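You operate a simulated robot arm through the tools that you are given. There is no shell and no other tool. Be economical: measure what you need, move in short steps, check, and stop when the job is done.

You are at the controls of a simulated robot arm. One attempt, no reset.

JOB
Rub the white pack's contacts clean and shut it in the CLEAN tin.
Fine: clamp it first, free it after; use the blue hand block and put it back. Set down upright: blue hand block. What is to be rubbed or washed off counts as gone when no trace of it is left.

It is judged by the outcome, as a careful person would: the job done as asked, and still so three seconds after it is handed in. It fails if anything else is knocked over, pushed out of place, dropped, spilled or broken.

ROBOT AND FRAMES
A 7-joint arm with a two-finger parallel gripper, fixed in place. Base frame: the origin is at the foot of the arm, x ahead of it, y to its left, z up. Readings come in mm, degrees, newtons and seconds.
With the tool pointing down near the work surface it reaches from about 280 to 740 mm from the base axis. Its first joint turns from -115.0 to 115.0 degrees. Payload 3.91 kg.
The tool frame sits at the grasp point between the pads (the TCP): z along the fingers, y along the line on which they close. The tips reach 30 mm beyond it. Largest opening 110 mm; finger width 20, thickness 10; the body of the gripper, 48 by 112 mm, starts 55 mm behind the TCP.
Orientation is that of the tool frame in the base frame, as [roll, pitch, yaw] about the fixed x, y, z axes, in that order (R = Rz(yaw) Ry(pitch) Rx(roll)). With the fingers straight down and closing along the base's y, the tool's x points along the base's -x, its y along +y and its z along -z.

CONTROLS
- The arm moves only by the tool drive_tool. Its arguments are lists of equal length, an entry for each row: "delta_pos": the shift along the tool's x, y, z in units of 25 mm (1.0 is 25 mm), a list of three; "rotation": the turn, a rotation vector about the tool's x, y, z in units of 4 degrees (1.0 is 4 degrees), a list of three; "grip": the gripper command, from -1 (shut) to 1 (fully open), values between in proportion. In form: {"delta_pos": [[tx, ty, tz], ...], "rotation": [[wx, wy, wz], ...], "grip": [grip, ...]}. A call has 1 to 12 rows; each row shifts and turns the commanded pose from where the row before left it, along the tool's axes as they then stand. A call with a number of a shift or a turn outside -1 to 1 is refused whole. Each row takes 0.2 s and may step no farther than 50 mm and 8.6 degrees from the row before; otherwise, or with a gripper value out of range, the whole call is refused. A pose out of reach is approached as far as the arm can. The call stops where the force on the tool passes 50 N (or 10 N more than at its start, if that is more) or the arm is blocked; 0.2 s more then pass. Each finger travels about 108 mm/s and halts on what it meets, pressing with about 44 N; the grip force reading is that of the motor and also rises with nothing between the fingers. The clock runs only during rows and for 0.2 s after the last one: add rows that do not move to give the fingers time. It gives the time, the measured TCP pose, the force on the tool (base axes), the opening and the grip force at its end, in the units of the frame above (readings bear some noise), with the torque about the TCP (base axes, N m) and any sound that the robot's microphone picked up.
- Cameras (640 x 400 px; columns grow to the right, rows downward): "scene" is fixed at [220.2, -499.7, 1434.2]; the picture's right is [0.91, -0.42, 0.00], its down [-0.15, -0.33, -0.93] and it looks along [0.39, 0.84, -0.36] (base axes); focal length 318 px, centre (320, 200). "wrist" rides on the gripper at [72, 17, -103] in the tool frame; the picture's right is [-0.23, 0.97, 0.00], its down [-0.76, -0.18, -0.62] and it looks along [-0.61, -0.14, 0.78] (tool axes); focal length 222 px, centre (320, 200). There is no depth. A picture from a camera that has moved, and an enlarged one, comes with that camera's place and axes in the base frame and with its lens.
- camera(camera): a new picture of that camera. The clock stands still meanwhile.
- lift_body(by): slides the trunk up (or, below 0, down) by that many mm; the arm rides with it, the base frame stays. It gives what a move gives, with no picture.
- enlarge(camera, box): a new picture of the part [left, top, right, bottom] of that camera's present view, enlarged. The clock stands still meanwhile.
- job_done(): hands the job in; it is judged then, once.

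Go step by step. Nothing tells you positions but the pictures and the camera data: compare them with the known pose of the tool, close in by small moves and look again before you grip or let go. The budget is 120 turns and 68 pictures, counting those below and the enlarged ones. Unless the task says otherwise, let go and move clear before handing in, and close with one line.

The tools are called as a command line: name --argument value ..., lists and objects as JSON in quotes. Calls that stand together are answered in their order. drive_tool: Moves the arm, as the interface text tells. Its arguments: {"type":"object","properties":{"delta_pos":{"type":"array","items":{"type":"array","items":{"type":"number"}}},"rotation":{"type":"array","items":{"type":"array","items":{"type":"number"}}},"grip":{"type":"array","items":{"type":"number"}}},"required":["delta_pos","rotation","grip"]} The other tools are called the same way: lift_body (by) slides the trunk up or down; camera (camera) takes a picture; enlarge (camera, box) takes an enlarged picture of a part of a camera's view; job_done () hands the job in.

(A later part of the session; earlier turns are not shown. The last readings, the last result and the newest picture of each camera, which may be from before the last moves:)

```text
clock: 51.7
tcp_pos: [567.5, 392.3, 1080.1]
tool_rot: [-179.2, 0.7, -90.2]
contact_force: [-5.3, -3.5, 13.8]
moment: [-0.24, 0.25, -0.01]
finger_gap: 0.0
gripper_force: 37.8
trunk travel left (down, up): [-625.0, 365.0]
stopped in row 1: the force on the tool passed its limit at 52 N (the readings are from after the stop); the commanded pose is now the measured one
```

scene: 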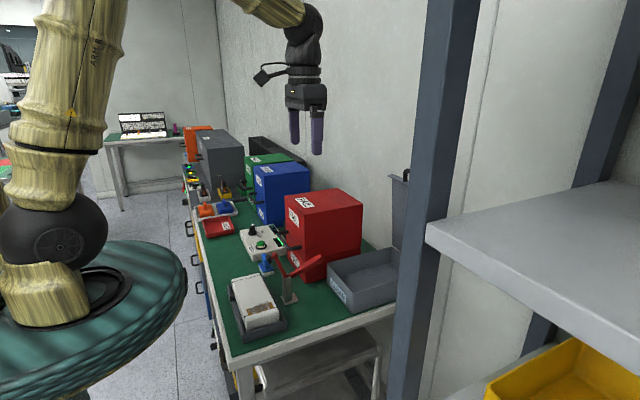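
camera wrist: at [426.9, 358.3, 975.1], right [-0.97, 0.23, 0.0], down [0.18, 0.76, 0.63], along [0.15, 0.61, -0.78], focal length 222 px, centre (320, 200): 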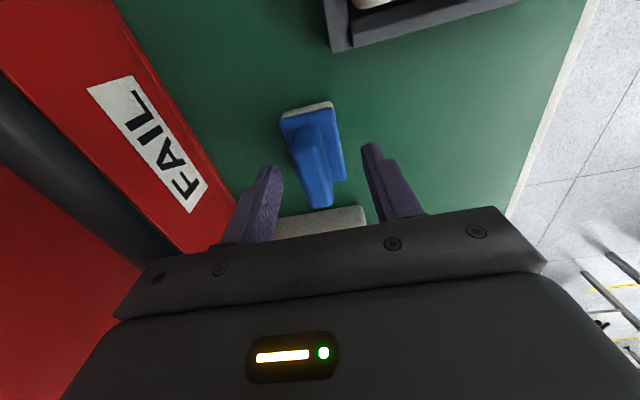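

drive_tool --delta_pos '[[0, 0, -0.6], [0, 0, 0]]' --rotation '[[0, 0, 0], [0, 0, 0]]' --grip '[-1, -1]'

enlarge --camera "scene" --box '[226, 180, 386, 280]'

```text
clock: 52.3
tcp_pos: [570.4, 393.8, 1090.1]
tool_rot: [-179.4, 0.6, -90.4]
contact_force: [-0.2, 0.2, -0.4]
moment: [0.0, 0.0, -0.02]
finger_gap: 0.0
gripper_force: 38.6
trunk travel left (down, up): [-625.0, 365.0]
```

```text
4.00 times, centred on (306, 230) of scene
camera zoom: at [220.2, -499.7, 1434.2], right [0.91, -0.42, 0.0], down [-0.15, -0.33, -0.93], along [0.39, 0.84, -0.36], focal length 1271 px, centre (376, 80)
```

zoom: 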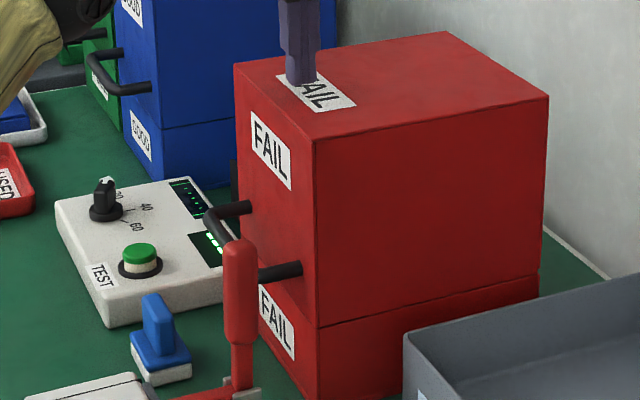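

The lid is fully shut again. Back to the block: descend to z≈889, keeping the body above the pipe.

drive_tool --delta_pos '[[0, 0, -0.8], [-0.241, 0.836, 0], [-0.241, 0.836, 0], [-0.241, 0.836, 0], [-0.241, 0.836, 0], [-0.241, 0.836, 0], [-0.241, 0.836, 0], [0, 0, 0.9], [0, 0, 0.9], [0, 0, 0.9], [0, 0, 0.9], [0, 0, 0]]' --rotation '[[-0.15, 0.15, -0.1], [0, 0, 0], [0, 0, 0], [0, 0, 0], [0, 0, 0], [0, 0, 0], [0, 0, 0], [0, 0, 0], [0, 0, 0], [0, 0, 0], [0, 0, 0], [0, 0, 0]]' --grip '[-1, -1, -1, -1, -0.2, -0.2, -0.2, -0.2, -0.2, -0.2, -0.2, -0.2]'

```text
clock: 54.9
tcp_pos: [445.6, 429.4, 1022.5]
tool_rot: [-179.9, 0.1, -90.0]
contact_force: [-0.5, -0.1, -1.1]
moment: [0.02, -0.05, 0.0]
finger_gap: 44.2
gripper_force: 0.1
trunk travel left (down, up): [-625.0, 365.0]
```

drive_tool --delta_pos '[[0, 0, 0.9], [0, 0, 0.9], [0, 0, 0.9], [0, 0, 0.9], [0, 0, 0.9], [0, 0, 0.5], [0, 0, 0.3], [0, 0, 0]]' --rotation '[[0, 0, 0], [0, 0, 0], [0, 0, 0], [0, 0, 0], [0, 0, 0], [0, 0, 0], [0, 0, 0], [0, 0, 0]]' --grip '[-0.2, -0.2, -0.2, -0.2, -0.2, -0.2, -0.2, -0.2]'

camera --camera "wrist"

```text
clock: 56.7
tcp_pos: [443.7, 430.1, 889.4]
tool_rot: [180.0, 0.0, -90.1]
contact_force: [-1.1, 0.4, -1.0]
moment: [-0.03, 0.0, -0.03]
finger_gap: 44.0
gripper_force: 0.0
trunk travel left (down, up): [-625.0, 365.0]
```

```text
33 pictures are left
camera wrist: at [426.7, 357.3, 990.3], right [-0.97, 0.23, 0.0], down [0.18, 0.76, 0.62], along [0.14, 0.61, -0.78], focal length 222 px, centre (320, 200)
```

wrist: 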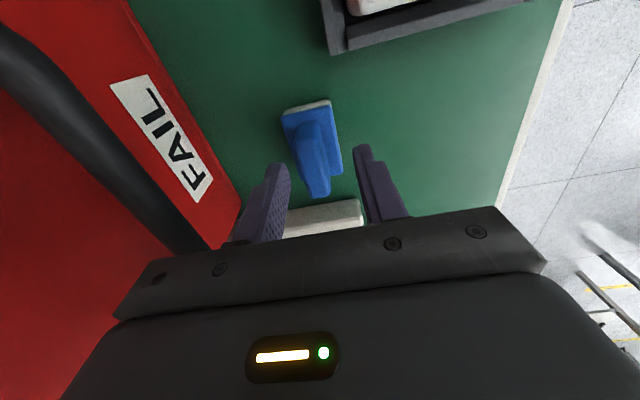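

No contact, and the handle is centred between the fingers. I'll close and lift a little.

drive_tool --delta_pos '[[0, 0, 0], [0, 0, 0], [0, 0, 0], [0, 0, -0.4], [0, 0, -0.4], [0, 0, 0]]' --rotation '[[0, 0, 0], [0, 0, 0], [0, 0, 0], [0, 0, 0], [0, 0, 0], [0, 0, 0]]' --grip '[-1, -1, -1, -1, -1, -1]'

enlarge --camera "scene" --box '[210, 190, 338, 270]'

```text
clock: 58.1
tcp_pos: [443.8, 429.2, 909.2]
tool_rot: [-180.0, 0.0, -90.0]
contact_force: [1.6, 0.5, -0.5]
moment: [-0.02, -0.01, 0.03]
finger_gap: 0.0
gripper_force: 38.1
trunk travel left (down, up): [-625.0, 365.0]
```

```text
5.00 times, centred on (274, 230) of scene
camera zoom: at [220.2, -499.7, 1434.2], right [0.91, -0.42, 0.0], down [-0.15, -0.33, -0.93], along [0.39, 0.84, -0.36], focal length 1588 px, centre (550, 50)
```

zoom: 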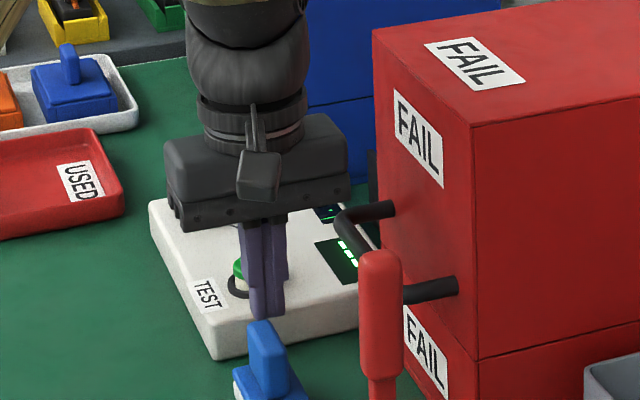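

The fingers closed above the handle: its top is lower than I took it, at z≈851, and the block's centre is about (448, 437). I'll re-open, shift to x≈438.5 to keep the body off the pipe, and go lower with no contact.

drive_tool --delta_pos '[[-0.32, 0.22, 0], [0, 0, 0], [0, 0, 0.5], [0, 0, 0.5], [0, 0, 0.5], [0, 0, 0.5], [0, 0, 0.3], [0, 0, 0]]' --rotation '[[0, 0, 0], [0, 0, 0], [0, 0, 0], [0, 0, 0], [0, 0, 0], [0, 0, 0], [0, 0, 0], [0, 0, 0]]' --grip '[-0.09, -0.09, -0.09, -0.09, -0.09, -0.09, -0.09, -0.09]'

camera --camera "wrist"

```text
clock: 59.9
tcp_pos: [438.0, 437.5, 850.8]
tool_rot: [-180.0, 0.0, -90.0]
contact_force: [-0.3, -0.6, 0.0]
moment: [-0.03, 0.01, 0.0]
finger_gap: 49.9
gripper_force: 0.0
trunk travel left (down, up): [-625.0, 365.0]
```

```text
31 pictures are left
camera wrist: at [420.9, 364.8, 952.8], right [-0.97, 0.23, 0.0], down [0.18, 0.76, 0.62], along [0.14, 0.61, -0.78], focal length 222 px, centre (320, 200)
```

wrist: 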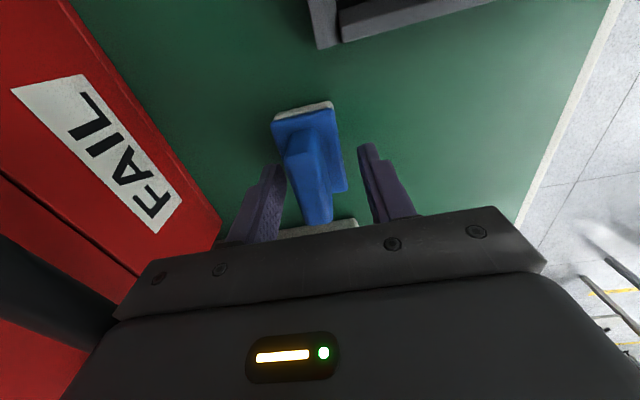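

No contact, and the handle is between the fingers. I'll close slowly so the block slides rather than tips.

drive_tool --delta_pos '[[0, 0, 0], [0, 0, 0], [0, 0, 0], [0, 0, 0], [0, 0, 0], [0, 0, 0], [0, 0, 0], [0, 0, 0], [0, 0, 0], [0, 0, 0]]' --rotation '[[0, 0, 0], [0, 0, 0], [0, 0, 0], [0, 0, 0], [0, 0, 0], [0, 0, 0], [0, 0, 0], [0, 0, 0], [0, 0, 0], [0, 0, 0]]' --grip '[-0.2, -0.3, -0.36, -0.42, -0.48, -0.54, -0.6, -0.68, -1, -1]'

camera --camera "wrist"

```text
clock: 62.1
tcp_pos: [437.6, 437.8, 851.0]
tool_rot: [-179.9, -0.1, -90.1]
contact_force: [0.1, -0.3, -0.2]
moment: [0.0, 0.01, -0.03]
finger_gap: 38.7
gripper_force: 43.8
trunk travel left (down, up): [-625.0, 365.0]
```

```text
30 pictures are left
camera wrist: at [420.9, 364.8, 952.9], right [-0.97, 0.23, 0.0], down [0.18, 0.76, 0.62], along [0.14, 0.61, -0.78], focal length 222 px, centre (320, 200)
```

wrist: 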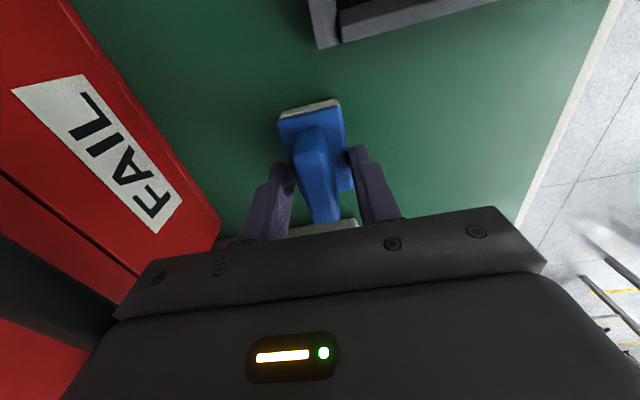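

The fingertips gripped the block's base rather than its handle, which also centred it. I'll open, rise 12 mm and close on the handle.

drive_tool --delta_pos '[[0, 0, 0], [0, 0, 0], [0, 0, -0.44], [0, 0, 0], [0, 0, 0], [0, 0, 0], [0, 0, 0]]' --rotation '[[0, 0, 0], [0, 0, 0], [0, 0, 0], [0, 0, 0], [0, 0, 0], [0, 0, 0], [0, 0, 0]]' --grip '[-0.2, -0.2, -0.2, -1, -1, -1, -1]'

```text
clock: 63.7
tcp_pos: [439.1, 438.0, 862.7]
tool_rot: [180.0, -0.1, -90.0]
contact_force: [-0.4, 0.2, 0.4]
moment: [0.01, 0.01, 0.0]
finger_gap: 17.3
gripper_force: 44.5
trunk travel left (down, up): [-625.0, 365.0]
```

The handle is gripped at 17 mm. I'll lift, then carry the block over to the contacts at (364, 191), staying clear of the clamp.

drive_tool --delta_pos '[[0, 0, -0.9], [0, 0, -0.9], [0, 0, -0.9], [0, 0, -0.9], [0, 0, -0.9], [0, 0, -0.9], [0, 0, -0.6], [0, 1, 0], [0, 1, 0], [0, 1, 0]]' --rotation '[[0, 0, 0], [0, 0, 0], [0, 0, 0], [0, 0, 0], [0, 0, 0], [0, 0, 0], [0, 0, 0], [0, 0, 0], [0, 0, 0], [0, 0, 0]]' --grip '[-1, -1, -1, -1, -1, -1, -1, -1, -1, -1]'

drive_tool --delta_pos '[[0.9, 0, 0], [0.9, 0, 0], [0.9, 0, 0], [0.9, 0, 0], [0.9, 0, 0], [0.9, 0, 0], [0.9, 0, 0], [0.9, 0, 0], [0.9, 0, 0], [0.9, 0, 0], [0.85, 0, 0], [0, 0, 0]]' --rotation '[[0, 0, 0], [0, 0, 0], [0, 0, 0], [0, 0, 0], [0, 0, 0], [0, 0, 0], [0, 0, 0], [0, 0, 0], [0, 0, 0], [0, 0, 0], [0, 0, 0], [0, 0, 0]]' --grip '[-1, -1, -1, -1, -1, -1, -1, -1, -1, -1, -1, -1]'

camera --camera "wrist"

enlarge --camera "scene" --box '[200, 200, 360, 300]'

```text
clock: 65.9
tcp_pos: [362.8, 438.2, 1013.8]
tool_rot: [-180.0, -0.1, -89.8]
contact_force: [-0.9, 0.9, 0.0]
moment: [-0.05, -0.05, 0.0]
finger_gap: 17.1
gripper_force: 44.1
trunk travel left (down, up): [-625.0, 365.0]
```

```text
clock: 68.5
tcp_pos: [362.5, 191.4, 1013.4]
tool_rot: [-179.9, -0.1, -90.0]
contact_force: [0.4, -0.2, -1.3]
moment: [-0.06, 0.02, 0.01]
finger_gap: 17.0
gripper_force: 43.6
trunk travel left (down, up): [-625.0, 365.0]
```

```text
29 pictures are left
camera wrist: at [345.5, 118.0, 1115.9], right [-0.97, 0.23, 0.0], down [0.18, 0.76, 0.62], along [0.14, 0.61, -0.78], focal length 222 px, centre (320, 200)
```

wrist: 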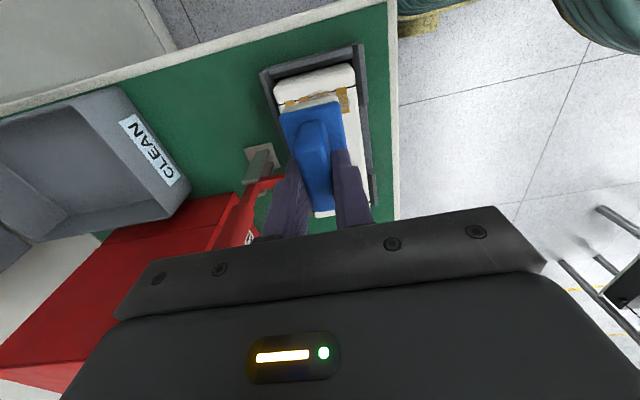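

```text
4.00 times, centred on (280, 250) of scene
camera zoom: at [220.2, -499.7, 1434.2], right [0.91, -0.42, 0.0], down [-0.15, -0.33, -0.93], along [0.39, 0.84, -0.36], focal length 1271 px, centre (480, 0)
```

zoom: 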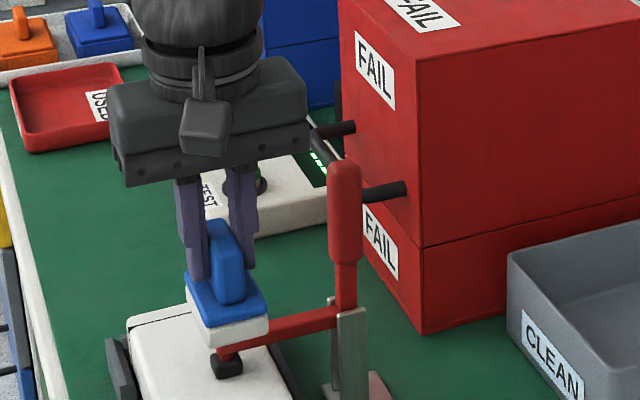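

The block is held over the contacts. I'll descend gently until the sole touches.

drive_tool --delta_pos '[[0, 0, 0.8], [0, 0, 0.8], [0, 0, 0.8], [0, 0, 0.4], [0, 0, 0.2], [0, 0, 0]]' --rotation '[[0, 0, 0], [0, 0, 0], [0, 0, 0], [0, 0, 0], [0, 0, 0], [0, 0, 0]]' --grip '[-1, -1, -1, -1, -1, -1]'

drive_tool --delta_pos '[[0, 0, 0.15], [0, 0, 0.15]]' --rotation '[[0, 0, 0], [0, 0, 0]]' --grip '[-1, -1]'

drive_tool --delta_pos '[[0, 0, 0.15], [0, 0, 0]]' --rotation '[[0, 0, 0], [0, 0, 0]]' --grip '[-1, -1]'

```text
clock: 69.9
tcp_pos: [363.6, 190.8, 936.8]
tool_rot: [-179.9, 0.1, -90.0]
contact_force: [1.0, 0.2, 0.0]
moment: [0.02, 0.02, -0.02]
finger_gap: 17.5
gripper_force: 44.1
trunk travel left (down, up): [-625.0, 365.0]
```

```text
clock: 70.5
tcp_pos: [363.2, 192.7, 930.7]
tool_rot: [-180.0, 0.0, -90.0]
contact_force: [0.2, 1.0, -0.3]
moment: [0.03, -0.04, -0.03]
finger_gap: 17.0
gripper_force: 43.8
trunk travel left (down, up): [-625.0, 365.0]
```

```text
clock: 71.1
tcp_pos: [363.7, 192.3, 925.6]
tool_rot: [-180.0, -0.1, -90.0]
contact_force: [0.1, -0.1, -0.6]
moment: [0.04, 0.05, -0.01]
finger_gap: 17.2
gripper_force: 44.2
trunk travel left (down, up): [-625.0, 365.0]
```

drive_tool --delta_pos '[[0, 0, 0.15], [0, 0, 0]]' --rotation '[[0, 0, 0], [0, 0, 0]]' --grip '[-1, -1]'

drive_tool --delta_pos '[[0, 0, 0.15], [0, 0, 0]]' --rotation '[[0, 0, 0], [0, 0, 0]]' --grip '[-1, -1]'

drive_tool --delta_pos '[[0, 0, 0.12], [0, 0, 0]]' --rotation '[[0, 0, 0], [0, 0, 0]]' --grip '[-1, -1]'

```text
clock: 71.7
tcp_pos: [364.0, 191.2, 922.5]
tool_rot: [180.0, 0.1, -90.2]
contact_force: [-0.4, -0.4, -0.1]
moment: [-0.01, 0.04, 0.02]
finger_gap: 17.0
gripper_force: 44.0
trunk travel left (down, up): [-625.0, 365.0]
```

```text
clock: 72.3
tcp_pos: [363.4, 191.3, 918.7]
tool_rot: [-179.9, -0.1, -90.0]
contact_force: [0.7, -0.6, 9.2]
moment: [-0.11, 0.01, 0.01]
finger_gap: 17.3
gripper_force: 44.2
trunk travel left (down, up): [-625.0, 365.0]
```

```text
clock: 72.9
tcp_pos: [363.1, 190.5, 918.0]
tool_rot: [-179.7, 0.3, -90.1]
contact_force: [2.5, 1.7, 43.3]
moment: [-0.02, 0.08, 0.02]
finger_gap: 17.6
gripper_force: 44.2
trunk travel left (down, up): [-625.0, 365.0]
```

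In contact at z≈918. I'll ease to a light press and make rubbing strokes along x across all the contacts.

drive_tool --delta_pos '[[0, 0, -0.09], [0, -0.5, 0], [0, -0.5, 0], [0, 0.55, 0], [0, 0.55, 0], [0, 0.55, 0], [0, 0.5, 0], [0, -0.55, 0], [0, -0.55, 0], [0, -0.55, 0], [0, -0.5, 0], [0, 0, 0]]' --rotation '[[0, 0, 0], [0, 0, 0], [0, 0, 0], [0, 0, 0], [0, 0, 0], [0, 0, 0], [0, 0, 0], [0, 0, 0], [0, 0, 0], [0, 0, 0], [0, 0, 0], [0, 0, 0]]' --grip '[-1, -1, -1, -1, -1, -1, -1, -1, -1, -1, -1, -1]'

drive_tool --delta_pos '[[-0.2, 0, 0], [0, 0.55, 0], [0, 0.55, 0], [0, 0.55, 0], [0, 0.5, 0], [0, -0.55, 0], [0, -0.55, 0], [0, -0.55, 0], [0, -0.5, 0], [0.3, 0, 0], [0, 0.5, 0], [0, 0.5, 0]]' --rotation '[[0, 0, 0], [0, 0, 0], [0, 0, 0], [0, 0, 0], [0, 0, 0], [0, 0, 0], [0, 0, 0], [0, 0, 0], [0, 0, 0], [0, 0, 0], [0, 0, 0], [0, 0, 0]]' --grip '[-1, -1, -1, -1, -1, -1, -1, -1, -1, -1, -1, -1]'

```text
clock: 75.5
tcp_pos: [387.8, 189.8, 917.8]
tool_rot: [-180.0, -0.1, -90.2]
contact_force: [-6.7, -1.3, 21.1]
moment: [-0.07, 0.22, -0.01]
finger_gap: 17.2
gripper_force: 43.8
trunk travel left (down, up): [-625.0, 365.0]
```

```text
clock: 78.1
tcp_pos: [363.5, 187.4, 917.4]
tool_rot: [180.0, 0.0, -90.1]
contact_force: [4.3, -0.1, 18.6]
moment: [-0.01, -0.16, -0.01]
finger_gap: 17.3
gripper_force: 44.2
trunk travel left (down, up): [-625.0, 365.0]
```

Pressing steadily at about 20 N. A few more strokes, then I'll lift and inspect.

drive_tool --delta_pos '[[0, 0.5, 0], [0, 0.55, 0], [0, -0.55, 0], [0, -0.55, 0], [0, -0.55, 0], [0, -0.55, 0], [-0.2, 0, 0], [0, 0.55, 0], [0, 0.55, 0], [0, 0.55, 0], [0, 0.5, 0], [-0.2, 0, 0]]' --rotation '[[0, 0, 0], [0, 0, 0], [0, 0, 0], [0, 0, 0], [0, 0, 0], [0, 0, 0], [0, 0, 0], [0, 0, 0], [0, 0, 0], [0, 0, 0], [0, 0, 0], [0, 0, 0]]' --grip '[-1, -1, -1, -1, -1, -1, -1, -1, -1, -1, -1, -1]'

drive_tool --delta_pos '[[0, -0.55, 0], [0, -0.55, 0], [0, -0.55, 0], [0, -0.5, 0], [0, 0.55, 0], [0, 0.5, 0], [0, 0, -0.8], [0, 0, -0.8], [0, 0, -0.8], [-0.9, 0, -0.8], [-0.9, 0, 0], [-0.9, 0, 0]]' --rotation '[[0, 0, 0], [0, 0, 0], [0, 0, 0], [0, 0, 0], [0, 0, 0], [0, 0, 0], [0, 0, 0], [0, 0, 0], [0, 0, 0], [0, 0, 0], [0, 0, 0], [0, 0, 0]]' --grip '[-1, -1, -1, -1, -1, -1, -1, -1, -1, -1, -1, -1]'

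enlarge --camera "wrist" --box '[240, 0, 400, 100]'

```text
clock: 80.7
tcp_pos: [338.8, 199.0, 918.5]
tool_rot: [180.0, 0.1, -90.1]
contact_force: [-0.5, -2.1, 7.1]
moment: [-0.12, 0.05, -0.02]
finger_gap: 17.2
gripper_force: 43.7
trunk travel left (down, up): [-625.0, 365.0]
```

```text
clock: 83.3
tcp_pos: [365.8, 266.4, 998.2]
tool_rot: [-179.9, 0.0, -90.1]
contact_force: [0.1, 0.7, -0.1]
moment: [-0.02, 0.0, 0.01]
finger_gap: 17.3
gripper_force: 44.2
trunk travel left (down, up): [-625.0, 365.0]
```

```text
4.00 times, centred on (320, 50) of wrist
camera zoom: at [349.7, 193.7, 1099.7], right [-0.97, 0.23, 0.0], down [0.18, 0.76, 0.62], along [0.14, 0.61, -0.78], focal length 888 px, centre (320, 800)
```

zoom: 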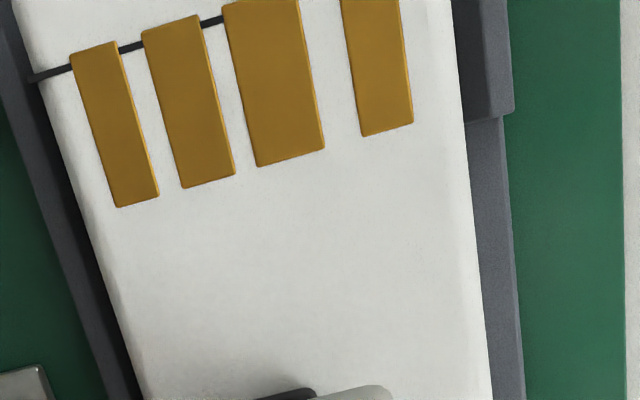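

The visible part is spotless; I'll check the rest of the contacts from the scene camera.

enlarge --camera "scene" --box '[222, 275, 302, 325]'

```text
8.00 times, centred on (262, 300) of scene
camera zoom: at [220.2, -499.7, 1434.2], right [0.91, -0.42, 0.0], down [-0.15, -0.33, -0.93], along [0.39, 0.84, -0.36], focal length 2542 px, centre (784, -600)
```

zoom: 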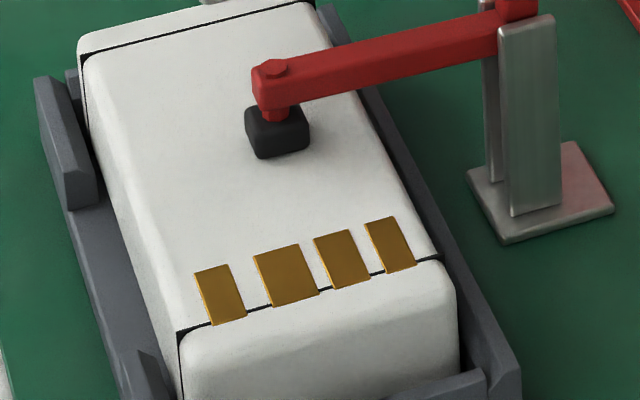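

The contacts are completely clean. Now I'll return the block to its place at about (440, 438).

drive_tool --delta_pos '[[0, 0, -0.6], [-0.98, 0, 0], [-0.98, 0, 0], [-0.98, 0, 0], [-0.98, 0, 0], [-0.98, 0, 0], [-0.98, 0, 0], [-0.98, 0, 0], [0, -1, 0], [0, -1, 0], [0, -0.97, 0], [0, 0, 0]]' --rotation '[[0, 0, 0], [0, 0, 0], [0, 0, 0], [0, 0, 0], [0, 0, 0], [0, 0, 0], [0, 0, 0], [0, 0, 0], [0, 0, 0], [0, 0, 0], [0, 0, 0], [0, 0, 0]]' --grip '[-1, -1, -1, -1, -1, -1, -1, -1, -1, -1, -1, -1]'

drive_tool --delta_pos '[[0, 0, 0.9], [0, 0, 0.9], [0, 0, 0.9], [0, 0, 0.9], [0, 0, 0.9], [0, 0, 0.6], [0, 0, 0.4], [0, 0, 0]]' --rotation '[[0, 0, 0], [0, 0, 0], [0, 0, 0], [0, 0, 0], [0, 0, 0], [0, 0, 0], [0, 0, 0], [0, 0, 0]]' --grip '[-1, -1, -1, -1, -1, -1, -1, -1]'

```text
clock: 85.9
tcp_pos: [441.6, 436.4, 1013.6]
tool_rot: [180.0, 0.0, -90.0]
contact_force: [-0.5, -0.5, -0.7]
moment: [0.02, 0.01, -0.03]
finger_gap: 17.3
gripper_force: 44.1
trunk travel left (down, up): [-625.0, 365.0]
```

```text
clock: 87.7
tcp_pos: [441.2, 437.1, 875.3]
tool_rot: [180.0, -0.1, -90.0]
contact_force: [0.2, 0.1, -0.2]
moment: [0.0, -0.03, 0.0]
finger_gap: 17.3
gripper_force: 43.7
trunk travel left (down, up): [-625.0, 365.0]
```

drive_tool --delta_pos '[[0, 0.06, 0.2], [0, 0, 0.16], [0, 0, 0.1], [0, 0, 0]]' --rotation '[[0, 0, 0], [0, 0, 0], [0, 0, 0], [0, 0, 0]]' --grip '[-1, -1, -1, -1]'

```text
clock: 88.7
tcp_pos: [438.5, 437.3, 862.9]
tool_rot: [-179.9, 0.1, -90.0]
contact_force: [0.7, 0.0, -0.3]
moment: [0.0, -0.01, -0.02]
finger_gap: 17.2
gripper_force: 44.3
trunk travel left (down, up): [-625.0, 365.0]
```

drive_tool --delta_pos '[[0, 0, 0.06], [0, 0, 0]]' --rotation '[[0, 0, 0], [0, 0, 0]]' --grip '[-1, -1]'

drive_tool --delta_pos '[[0, 0, 0.06], [0, 0, 0]]' --rotation '[[0, 0, 0], [0, 0, 0]]' --grip '[-1, -1]'

```text
clock: 89.3
tcp_pos: [439.5, 437.9, 863.5]
tool_rot: [180.0, 0.2, -90.0]
contact_force: [-0.9, 0.3, -1.1]
moment: [-0.01, 0.02, -0.01]
finger_gap: 17.0
gripper_force: 44.3
trunk travel left (down, up): [-625.0, 365.0]
```

```text
clock: 89.9
tcp_pos: [439.8, 437.1, 860.2]
tool_rot: [180.0, -0.1, -90.0]
contact_force: [-0.5, 0.7, 0.0]
moment: [-0.01, -0.03, 0.01]
finger_gap: 17.1
gripper_force: 43.9
trunk travel left (down, up): [-625.0, 365.0]
```

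drive_tool --delta_pos '[[0, 0, 0.08], [0, 0, 0]]' --rotation '[[0, 0, 0], [0, 0, 0]]' --grip '[-1, -1]'

drive_tool --delta_pos '[[0, 0, 0.08], [0, 0, 0]]' --rotation '[[0, 0, 0], [0, 0, 0]]' --grip '[-1, -1]'

```text
clock: 90.5
tcp_pos: [439.4, 438.4, 861.0]
tool_rot: [-179.9, 0.1, -90.1]
contact_force: [0.7, 0.6, 13.5]
moment: [-0.28, 0.06, 0.0]
finger_gap: 17.1
gripper_force: 43.1
trunk travel left (down, up): [-625.0, 365.0]
```

```text
clock: 91.1
tcp_pos: [439.4, 437.3, 859.9]
tool_rot: [-179.7, 0.2, -89.9]
contact_force: [2.0, -0.4, 32.5]
moment: [-0.66, 0.14, 0.04]
finger_gap: 17.3
gripper_force: 44.5
trunk travel left (down, up): [-625.0, 365.0]
```

The block is standing on the bench. I'll release it, lift clear, then go to the -x side of the clamp handle with shut fingers.

drive_tool --delta_pos '[[0, 0, -0.12], [0, 0, 0], [0, 0, 0], [0, 0, -0.5], [0, 0, -0.9], [0, 0, -0.9], [0, 0, -0.9], [0, 0, -0.9], [0, 0, -0.9], [0, 0, -0.9], [0, 0, -0.9], [0, 0, -0.9]]' --rotation '[[0, 0, 0], [0, 0, 0], [0, 0, 0], [0, 0, 0], [0, 0, 0], [0, 0, 0], [0, 0, 0], [0, 0, 0], [0, 0, 0], [0, 0, 0], [0, 0, 0], [0, 0, 0]]' --grip '[-1, -0.25, -0.25, -0.25, -0.25, -0.25, -0.25, -0.25, -0.25, -0.25, -0.25, -0.25]'

drive_tool --delta_pos '[[0, 0, -0.9], [0.92, 0.1, 0], [0.92, 0.1, 0], [0.92, 0.1, 0], [0.92, 0.1, 0], [0.92, 0.1, 0], [0.92, 0.1, 0], [0.92, 0, 0], [0.92, 0, 0]]' --rotation '[[0, 0, 0], [0, 0, 0], [0, 0, 0], [0, 0, 0], [0, 0, 0], [0, 0, 0], [0, 0, 0], [0, 0, 0], [0, 0, 0]]' --grip '[-0.25, -0.25, -1, -1, -1, -1, -1, -1, -1]'

enlarge --camera "scene" --box '[210, 180, 370, 280]'

```text
clock: 93.7
tcp_pos: [439.2, 437.1, 1054.9]
tool_rot: [180.0, 0.1, -90.0]
contact_force: [0.4, 0.0, -0.6]
moment: [0.01, 0.0, -0.02]
finger_gap: 41.2
gripper_force: 0.1
trunk travel left (down, up): [-625.0, 365.0]
```

```text
clock: 95.7
tcp_pos: [422.9, 253.5, 1075.0]
tool_rot: [-180.0, 0.1, -90.0]
contact_force: [0.3, -1.0, -0.1]
moment: [0.02, -0.03, -0.02]
finger_gap: 0.0
gripper_force: 37.7
trunk travel left (down, up): [-625.0, 365.0]
```

```text
4.00 times, centred on (290, 230) of scene
camera zoom: at [220.2, -499.7, 1434.2], right [0.91, -0.42, 0.0], down [-0.15, -0.33, -0.93], along [0.39, 0.84, -0.36], focal length 1271 px, centre (440, 80)
```

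zoom: 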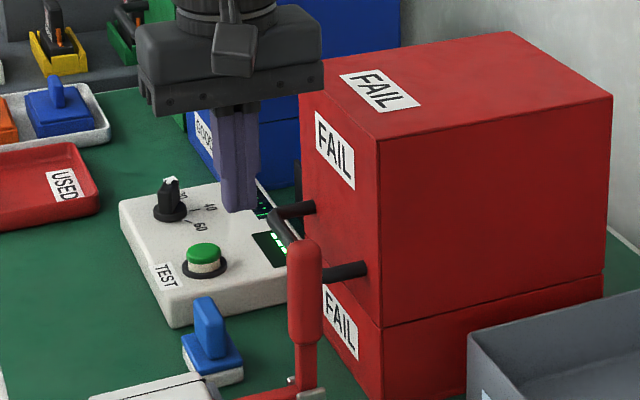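

The block stands upright back in its place. Now I'll lower beside the clamp handle and push it in +x to open the clamp.

drive_tool --delta_pos '[[0, 0, 0.9], [0, 0, 0.9], [0, 0, 0.9], [0, 0, 0.8], [0, -0.4, 0], [0, -0.4, 0], [0, -0.4, 0], [0, -0.4, 0]]' --rotation '[[0, 0, 0], [0, 0, 0], [0, 0, 0], [0, 0, 0], [0, 0, 0], [0, 0, 0], [0, 0, 0], [0, 0, 0]]' --grip '[-1, -1, -1, -1, -1, -1, -1, -1]'

drive_tool --delta_pos '[[0, -0.4, 0], [0, -0.4, 0], [0, -0.4, 0], [0, -0.4, 0]]' --rotation '[[0, 0, 0], [0, 0, 0], [0, 0, 0], [0, 0, 0]]' --grip '[-1, -1, -1, -1]'

enlarge --camera "scene" --box '[210, 200, 370, 300]'

```text
clock: 97.5
tcp_pos: [463.3, 253.4, 987.1]
tool_rot: [-179.9, 0.0, -90.0]
contact_force: [-0.3, 0.2, 0.1]
moment: [0.01, 0.0, 0.0]
finger_gap: 0.2
gripper_force: 37.8
trunk travel left (down, up): [-625.0, 365.0]
```

```text
clock: 98.5
tcp_pos: [505.5, 252.7, 987.6]
tool_rot: [180.0, -0.1, -90.0]
contact_force: [-0.5, 1.1, -0.6]
moment: [0.0, 0.02, 0.0]
finger_gap: 0.2
gripper_force: 37.9
trunk travel left (down, up): [-625.0, 365.0]
```

```text
4.00 times, centred on (290, 250) of scene
camera zoom: at [220.2, -499.7, 1434.2], right [0.91, -0.42, 0.0], down [-0.15, -0.33, -0.93], along [0.39, 0.84, -0.36], focal length 1271 px, centre (440, 0)
```

zoom: 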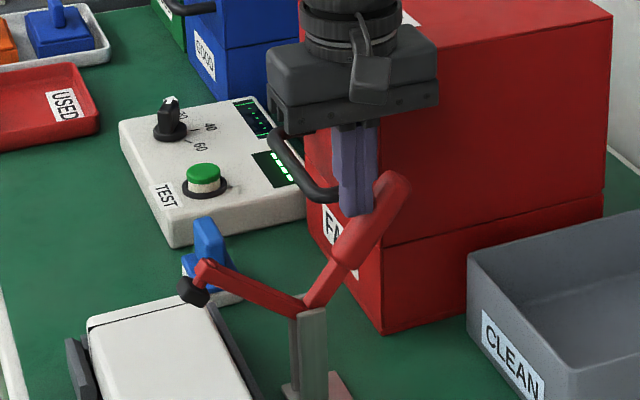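

The handle pushes over with little force. I'll keep following it down along its arc.

drive_tool --delta_pos '[[0, -0.38, 0.38], [0, -0.34, 0.48], [0, -0.2, 0.42]]' --rotation '[[0, 0, 0], [0, 0, 0], [0, 0, 0]]' --grip '[-1, -1, -1]'

drive_tool --delta_pos '[[0, -0.1, 0.2], [0, -0.08, 0.2]]' --rotation '[[0, 0, 0], [0, 0, 0]]' --grip '[-1, -1]'

enlarge --camera "scene" --box '[210, 220, 370, 320]'

```text
clock: 99.3
tcp_pos: [526.8, 253.8, 955.3]
tool_rot: [-179.9, 0.0, -89.9]
contact_force: [-0.7, -0.3, 0.1]
moment: [0.02, -0.01, -0.01]
finger_gap: 0.2
gripper_force: 38.1
trunk travel left (down, up): [-625.0, 365.0]
```

```text
clock: 99.9
tcp_pos: [530.0, 253.6, 947.9]
tool_rot: [-179.9, 0.0, -90.0]
contact_force: [-5.7, -2.6, 10.6]
moment: [0.02, 0.03, 0.02]
finger_gap: 0.2
gripper_force: 37.1
trunk travel left (down, up): [-625.0, 365.0]
```

```text
4.00 times, centred on (290, 270) of scene
camera zoom: at [220.2, -499.7, 1434.2], right [0.91, -0.42, 0.0], down [-0.15, -0.33, -0.93], along [0.39, 0.84, -0.36], focal length 1271 px, centre (440, -80)
```

zoom: 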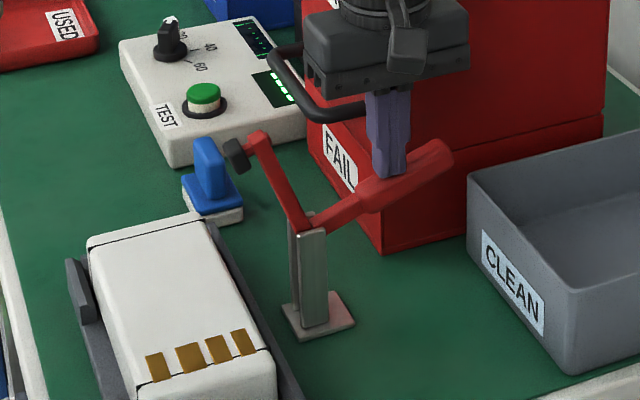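

drive_tool --delta_pos '[[0, -0.05, 0.15], [0, 0, 0]]' --rotation '[[0, 0, 0], [0, 0, 0]]' --grip '[-1, -1]'

```text
clock: 100.5
tcp_pos: [529.6, 253.2, 946.8]
tool_rot: [-179.6, 0.1, -90.1]
contact_force: [-6.7, 0.7, 37.7]
moment: [0.07, -0.13, 0.01]
finger_gap: 0.0
gripper_force: 37.8
trunk travel left (down, up): [-625.0, 365.0]
```

The clamp is open against its stop, its pad raised near (412, 254, 963) — close to where the gripper body would be. I'll approach the pack with the tool leaned 28° toward -y so the body clears it, gripping near y≈240.

drive_tool --delta_pos '[[0, 0, -0.9], [0, 0, -0.9], [0, 0, -0.9], [0, 0, -0.9], [0, 0, -0.9], [0, 0, -0.9], [0.49, 0.84, 0], [0.49, 0.84, 0], [0.49, 0.84, 0], [0.49, 0.84, 0], [0.49, 0.84, 0], [0.49, 0.84, 0]]' --rotation '[[0, 0, 0], [0, 0, 0], [0, 0, 0], [0, 0, 0], [0, 0, 0], [0, 0, 0], [0, 0, 0], [0, 0, 0], [0, 0, 0], [0, 0, 0], [0, 0, 0], [0, 0, 0]]' --grip '[-1, -1, -1, -1, -1, -1, -1, -1, -1, -1, -1, -1]'

drive_tool --delta_pos '[[0.49, 0.84, 0], [0.49, 0.84, 0], [0, 0, 0], [0, 0, 0], [0, 0, 0], [0, 0, 0], [0, 0, 0], [0, 0, 0], [0, 0, 0], [0, 0, 0]]' --rotation '[[0, 0, 0], [0, 0, 0], [0, -1, 0], [0, -1, 0], [0, -1, 0], [0, -1, 0], [0, -1, 0], [0, -1, 0], [0, -1, 0], [0, 0, 0]]' --grip '[1, 1, 1, 1, 1, 1, 1, 1, 1, 1]'

camera --camera "wrist"

```text
clock: 103.1
tcp_pos: [407.2, 179.1, 1077.7]
tool_rot: [180.0, 0.0, -89.9]
contact_force: [-0.8, 0.2, 0.5]
moment: [0.01, 0.01, 0.01]
finger_gap: 0.0
gripper_force: 37.6
trunk travel left (down, up): [-625.0, 365.0]
```

```text
clock: 105.3
tcp_pos: [364.6, 155.2, 1075.4]
tool_rot: [179.9, 27.9, -90.1]
contact_force: [0.4, 0.9, -1.1]
moment: [0.0, 0.0, 0.02]
finger_gap: 110.0
gripper_force: 0.0
trunk travel left (down, up): [-625.0, 365.0]
```

```text
22 pictures are left
camera wrist: at [346.9, 42.8, 1132.3], right [-0.97, 0.2, 0.11], down [0.18, 0.38, 0.91], along [0.14, 0.9, -0.41], focal length 222 px, centre (320, 200)
```

wrist: 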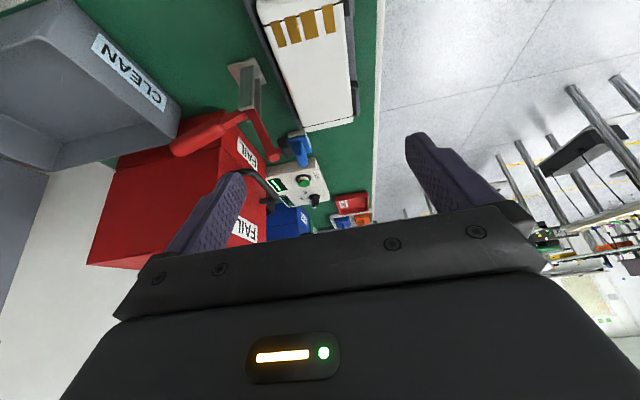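

The lean is right. I'll shift onto the approach line and descend along the tool axis to just above the pack.

drive_tool --delta_pos '[[0.95, 0.12, -0.51], [0, 0, 0.9], [0, 0, 0.9], [0, 0, 0.9], [0, 0, 0.9], [0, 0, 0.9], [0, 0, 0.9], [0, 0, 0.9], [0, 0, 0.9], [0, 0, 0.8], [0, 0, 0]]' --rotation '[[0, 0, 0], [0, 0, 0], [0, 0, 0], [0, 0, 0], [0, 0, 0], [0, 0, 0], [0, 0, 0], [0, 0, 0], [0, 0, 0], [0, 0, 0], [0, 0, 0]]' --grip '[1, 1, 1, 1, 1, 1, 1, 1, 1, 1, 1]'

camera --camera "wrist"

enlarge --camera "scene" --box '[200, 220, 360, 320]'

```text
clock: 107.7
tcp_pos: [363.6, 223.0, 901.4]
tool_rot: [-180.0, 28.0, -90.2]
contact_force: [0.0, 0.5, 0.0]
moment: [-0.07, 0.0, -0.01]
finger_gap: 110.2
gripper_force: 0.1
trunk travel left (down, up): [-625.0, 365.0]
```

```text
21 pictures are left
camera wrist: at [344.9, 109.8, 956.7], right [-0.97, 0.2, 0.11], down [0.18, 0.38, 0.91], along [0.14, 0.9, -0.41], focal length 222 px, centre (320, 200)
```

wrist: 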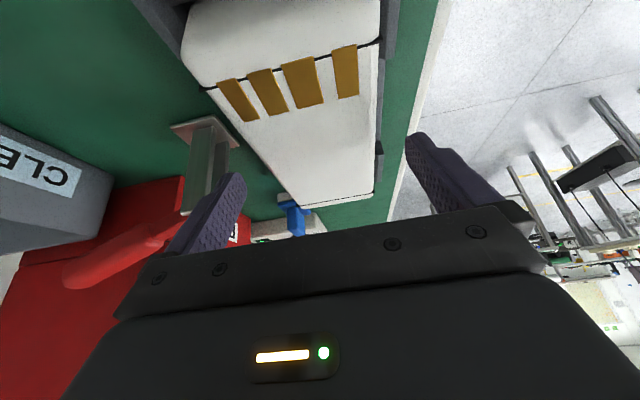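

```text
4.00 times, centred on (280, 270) of scene
camera zoom: at [220.2, -499.7, 1434.2], right [0.91, -0.42, 0.0], down [-0.15, -0.33, -0.93], along [0.39, 0.84, -0.36], focal length 1271 px, centre (480, -80)
```

zoom: 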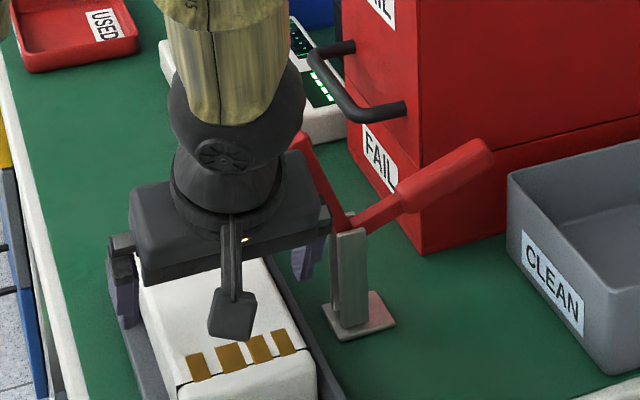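

Fingers straddle the pack and the body is clear of the clamp. Final descent of 40 mm.

drive_tool --delta_pos '[[0, 0.04, 0.5], [0, 0.04, 0.5], [0, 0, 0.4], [0, 0, 0.2], [0, 0, 0]]' --rotation '[[0, 0, 0], [0, 0, 0], [0, 0, 0], [0, 0, 0], [0, 0, 0]]' --grip '[1, 1, 1, 1, 1]'

camera --camera "wrist"

```text
clock: 108.9
tcp_pos: [359.8, 240.7, 865.4]
tool_rot: [180.0, 28.1, -90.1]
contact_force: [0.5, 0.1, 0.0]
moment: [0.0, -0.01, -0.05]
finger_gap: 109.6
gripper_force: 0.1
trunk travel left (down, up): [-625.0, 365.0]
```

```text
19 pictures are left
camera wrist: at [343.1, 127.8, 920.8], right [-0.97, 0.2, 0.11], down [0.18, 0.38, 0.91], along [0.14, 0.9, -0.41], focal length 222 px, centre (320, 200)
```

wrist: 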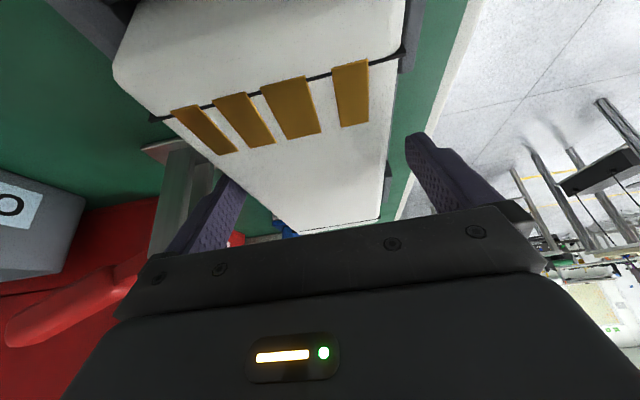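

No contact yet; I'll go 6 mm lower for a better hold and then close.

drive_tool --delta_pos '[[0.113, -0.05, 0.212], [0, 0, 0]]' --rotation '[[0, 0, 0], [0, 0, 0]]' --grip '[1, 1]'

drive_tool --delta_pos '[[0, 0, 0], [0, 0, 0], [0, 0, 0], [0, 0, 0]]' --rotation '[[0, 0, 0], [0, 0, 0], [0, 0, 0], [0, 0, 0]]' --grip '[0.3, 0.3, 0.3, 0.3]'

```text
clock: 109.5
tcp_pos: [361.5, 240.0, 860.9]
tool_rot: [-179.8, 28.1, -89.8]
contact_force: [-1.5, -3.2, 26.2]
moment: [0.03, -1.45, -0.08]
finger_gap: 109.4
gripper_force: 0.1
trunk travel left (down, up): [-625.0, 365.0]
```

```text
clock: 110.5
tcp_pos: [365.6, 239.7, 859.9]
tool_rot: [-179.5, 28.2, -90.0]
contact_force: [23.1, -0.4, 37.5]
moment: [-0.54, -2.31, 0.11]
finger_gap: 89.9
gripper_force: 43.8
trunk travel left (down, up): [-625.0, 365.0]
```

The +x fingertip is resting on the fixture wall and the pack is gripped at 90 mm. I'll ease the commanded pose to the measured one and lift a few mm.

drive_tool --delta_pos '[[-0.1, -0.16, -0.19], [-0.1, 0, -0.18], [0, 0, 0]]' --rotation '[[0, 0, 0], [0, 0, 0], [0, 0, 0]]' --grip '[0, 0, 0]'

```text
clock: 111.3
tcp_pos: [364.6, 241.3, 868.3]
tool_rot: [179.8, 27.9, -90.0]
contact_force: [-0.3, 0.2, -4.9]
moment: [-0.12, 0.02, 0.0]
finger_gap: 90.0
gripper_force: 43.7
trunk travel left (down, up): [-625.0, 365.0]
```

The pack's weight (about 0.5 kg) is on the gripper. I'll lift about 24 mm more vertically and check that it clears the fixture walls.

drive_tool --delta_pos '[[-0.15, 0, -0.282], [-0.15, 0, -0.282], [-0.15, 0, -0.282], [0, 0, 0]]' --rotation '[[0, 0, 0], [0, 0, 0], [0, 0, 0], [0, 0, 0]]' --grip '[0, 0, 0, 0]'

enlarge --camera "scene" --box '[200, 230, 360, 330]'

```text
clock: 112.3
tcp_pos: [364.8, 242.8, 893.8]
tool_rot: [179.9, 28.0, -90.0]
contact_force: [0.0, 0.5, -5.1]
moment: [-0.1, 0.0, 0.01]
finger_gap: 89.8
gripper_force: 43.7
trunk travel left (down, up): [-625.0, 365.0]
```

```text
4.00 times, centred on (280, 280) of scene
camera zoom: at [220.2, -499.7, 1434.2], right [0.91, -0.42, 0.0], down [-0.15, -0.33, -0.93], along [0.39, 0.84, -0.36], focal length 1271 px, centre (480, -120)
```

zoom: 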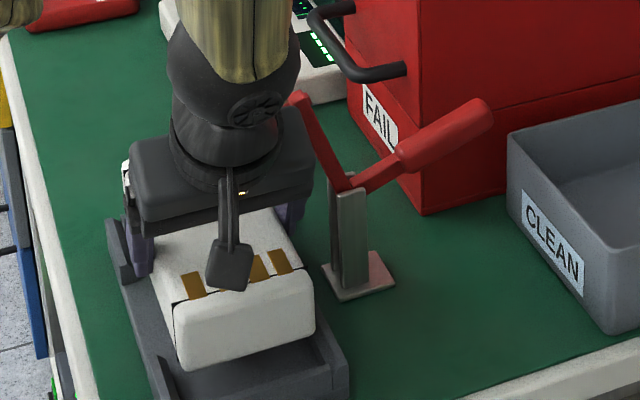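

The pack is up about level with the front wall. I'll rise a bit more along the lean, then take it out toward -y and up.

drive_tool --delta_pos '[[0, 0, -0.4], [0, 0, -0.4], [0.3, 0, -0.6], [0.3, 0, -0.6], [0.3, 0, -0.7], [0.3, 0, -0.7], [0.3, 0, -0.8], [0.3, 0, -0.8], [0.2, 0, -0.8], [0, 0, 0]]' --rotation '[[0, 0, 0], [0, 0, 0], [0, 0, 0], [0, 0, 0], [0, 0, 0], [0, 0, 0], [0, 0, 0], [0, 0, 0], [0, 0, 0], [0, 0, 0]]' --grip '[0, 0, 0, 0, 0, 0, 0, 0, 0, 0]'

camera --camera "scene"

```text
clock: 114.5
tcp_pos: [365.0, 130.7, 997.1]
tool_rot: [180.0, 28.1, -90.2]
contact_force: [-0.3, 0.0, -5.2]
moment: [-0.06, 0.0, -0.01]
finger_gap: 89.8
gripper_force: 43.9
trunk travel left (down, up): [-625.0, 365.0]
```

```text
17 pictures are left
```

scene: 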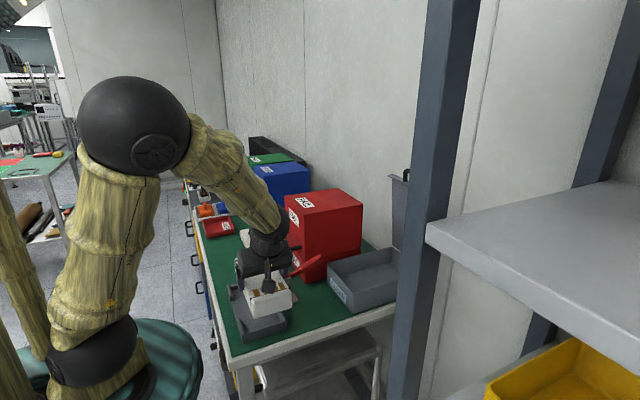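

The pack is free of the fixture and held level. Before going on, I'll study the tin and its lid.

enlarge --camera "scene" --box '[320, 160, 432, 320]'

```text
2.50 times, centred on (376, 240) of scene
camera zoom: at [220.2, -499.7, 1434.2], right [0.91, -0.42, 0.0], down [-0.15, -0.33, -0.93], along [0.39, 0.84, -0.36], focal length 794 px, centre (180, 100)
```

zoom: 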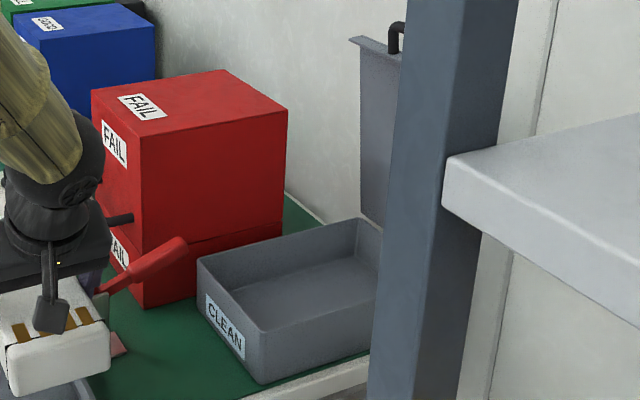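

The lid stands open, hinged at x≈848, with its bar handle sticking up from the top edge. First the pack: I'll raise it and turn it about the vertical so its length lies along x, matching the tin.

drive_tool --delta_pos '[[-0.469, 0, -0.883], [-0.469, 0, -0.883], [-0.469, 0, -0.883], [0, 0, 0], [0, 0, 0], [0, 0, 0], [0, 0, 0], [0, 0, 0], [0, 0, 0], [0, 0, 0], [0, 0, 0], [0, 0, 0]]' --rotation '[[0, 0, 0], [0, 0, 0], [0, 0, 0], [0.469, 0, 0.883], [0.469, 0, 0.883], [0.469, 0, 0.883], [0.469, 0, 0.883], [0.469, 0, 0.883], [0.469, 0, 0.883], [0.469, 0, 0.883], [0.469, 0, 0.883], [0.469, 0, 0.883]]' --grip '[0, 0, 0, 0, 0, 0, 0, 0, 0, 0, 0, 0]'

drive_tool --delta_pos '[[0, 0, 0], [0, 0, 0], [0, 0, 0], [0, 0, 0], [0, 0, 0], [0, 0, 0], [0, 0, 0], [0, 0, 0], [0, 0, 0], [0, 0, 0], [0, 0, 0], [0, 0, 0]]' --rotation '[[0.469, 0, 0.883], [0.469, 0, 0.883], [0.469, 0, 0.883], [0.469, 0, 0.883], [0.469, 0, 0.883], [0.469, 0, 0.883], [0.469, 0, 0.883], [0.469, 0, 0.883], [0.469, 0, 0.883], [0.469, 0, 0.883], [0.469, 0, 0.883], [0.469, 0, 0.883]]' --grip '[0, 0, 0, 0, 0, 0, 0, 0, 0, 0, 0, 0]'

drive_tool --delta_pos '[[0, 0, 0], [0, 0, 0]]' --rotation '[[0.469, 0, 0.883], [0.235, 0, 0.442]]' --grip '[0, 0]'

```text
clock: 117.1
tcp_pos: [364.1, 129.1, 1072.1]
tool_rot: [180.0, 28.0, -126.1]
contact_force: [-0.2, 0.5, -5.1]
moment: [-0.08, 0.09, 0.01]
finger_gap: 89.7
gripper_force: 43.9
trunk travel left (down, up): [-625.0, 365.0]
```

```text
clock: 119.7
tcp_pos: [365.7, 129.8, 1074.1]
tool_rot: [180.0, 28.0, -174.2]
contact_force: [-0.3, -0.3, -5.2]
moment: [-0.02, 0.06, -0.02]
finger_gap: 89.9
gripper_force: 43.4
trunk travel left (down, up): [-625.0, 365.0]
```

```text
clock: 120.3
tcp_pos: [364.8, 129.5, 1071.9]
tool_rot: [-179.9, 28.0, -180.0]
contact_force: [0.8, -0.7, -4.6]
moment: [-0.03, 0.06, -0.02]
finger_gap: 89.5
gripper_force: 44.1
trunk travel left (down, up): [-625.0, 365.0]
```

Turned with the lean now toward -x. I'll lower the trunk by 70 mm and travel over the tin.

lift_body --by -70

drive_tool --delta_pos '[[-0.883, 0.2, 0.469], [-0.883, 0.2, 0.469], [-0.883, 0.2, 0.469], [-0.883, 0.2, 0.469], [-0.883, 0.2, 0.469], [-0.883, 0.2, 0.469], [-0.883, 0.2, 0.469], [-0.883, 0.2, 0.469], [-0.883, 0.2, 0.469], [-0.883, 0.2, 0.469], [-0.883, 0.2, 0.469], [-0.883, 0.2, 0.469]]' --rotation '[[0, 0, 0], [0, 0, 0], [0, 0, 0], [0, 0, 0], [0, 0, 0], [0, 0, 0], [0, 0, 0], [0, 0, 0], [0, 0, 0], [0, 0, 0], [0, 0, 0], [0, 0, 0]]' --grip '[0, 0, 0, 0, 0, 0, 0, 0, 0, 0, 0, 0]'

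camera --camera "wrist"

enlarge --camera "scene" --box '[270, 180, 430, 320]'

```text
clock: 121.4
tcp_pos: [364.9, 130.0, 1001.6]
tool_rot: [-179.9, 28.0, -179.9]
contact_force: [-0.7, 0.5, -4.4]
moment: [0.01, 0.1, -0.03]
finger_gap: 89.7
gripper_force: 43.5
trunk travel left (down, up): [-555.0, 435.0]
```

```text
clock: 124.0
tcp_pos: [530.4, 166.6, 1047.7]
tool_rot: [-179.9, 28.0, 179.9]
contact_force: [0.0, 0.3, -4.8]
moment: [0.02, 0.09, 0.01]
finger_gap: 89.7
gripper_force: 44.1
out of reach, approached as far as the arm can: row 6, 7, 8, 9, 10, 11, 12
trunk travel left (down, up): [-555.0, 435.0]
```

```text
15 pictures are left
camera wrist: at [416.6, 182.6, 1102.9], right [0.2, 0.97, 0.11], down [0.38, -0.18, 0.91], along [0.9, -0.14, -0.41], focal length 222 px, centre (320, 200)
```

wrist: 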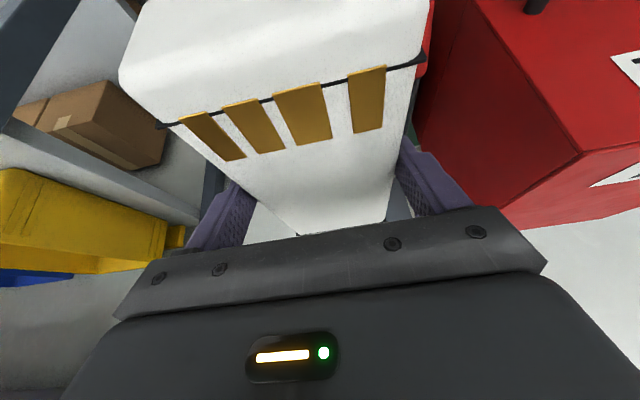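

```text
2.86 times, centred on (350, 250) of scene
camera zoom: at [220.2, -499.7, 1434.2], right [0.91, -0.42, 0.0], down [-0.15, -0.33, -0.93], along [0.39, 0.84, -0.36], focal length 908 px, centre (234, 57)
```

zoom: 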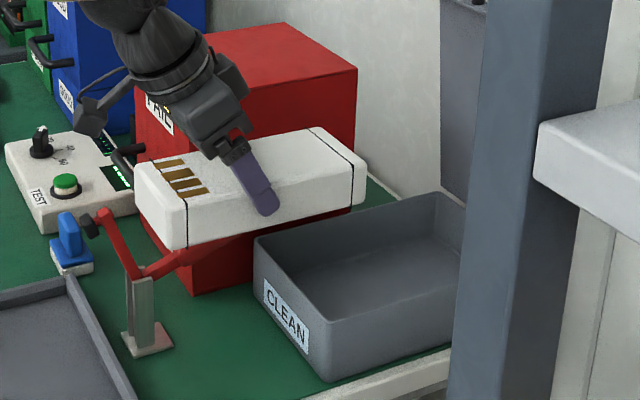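

The arm stopped short at x≈530 because of a joint limit, with the pack safely held. I'll look at the whole arm to choose the right trunk height or tilt.

camera --camera "scene"

```text
13 pictures are left
```

scene: 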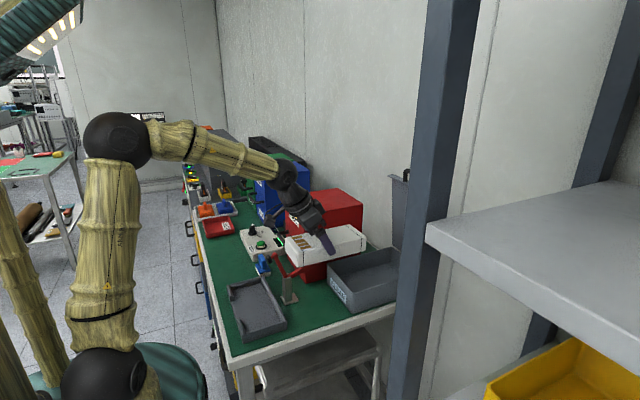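

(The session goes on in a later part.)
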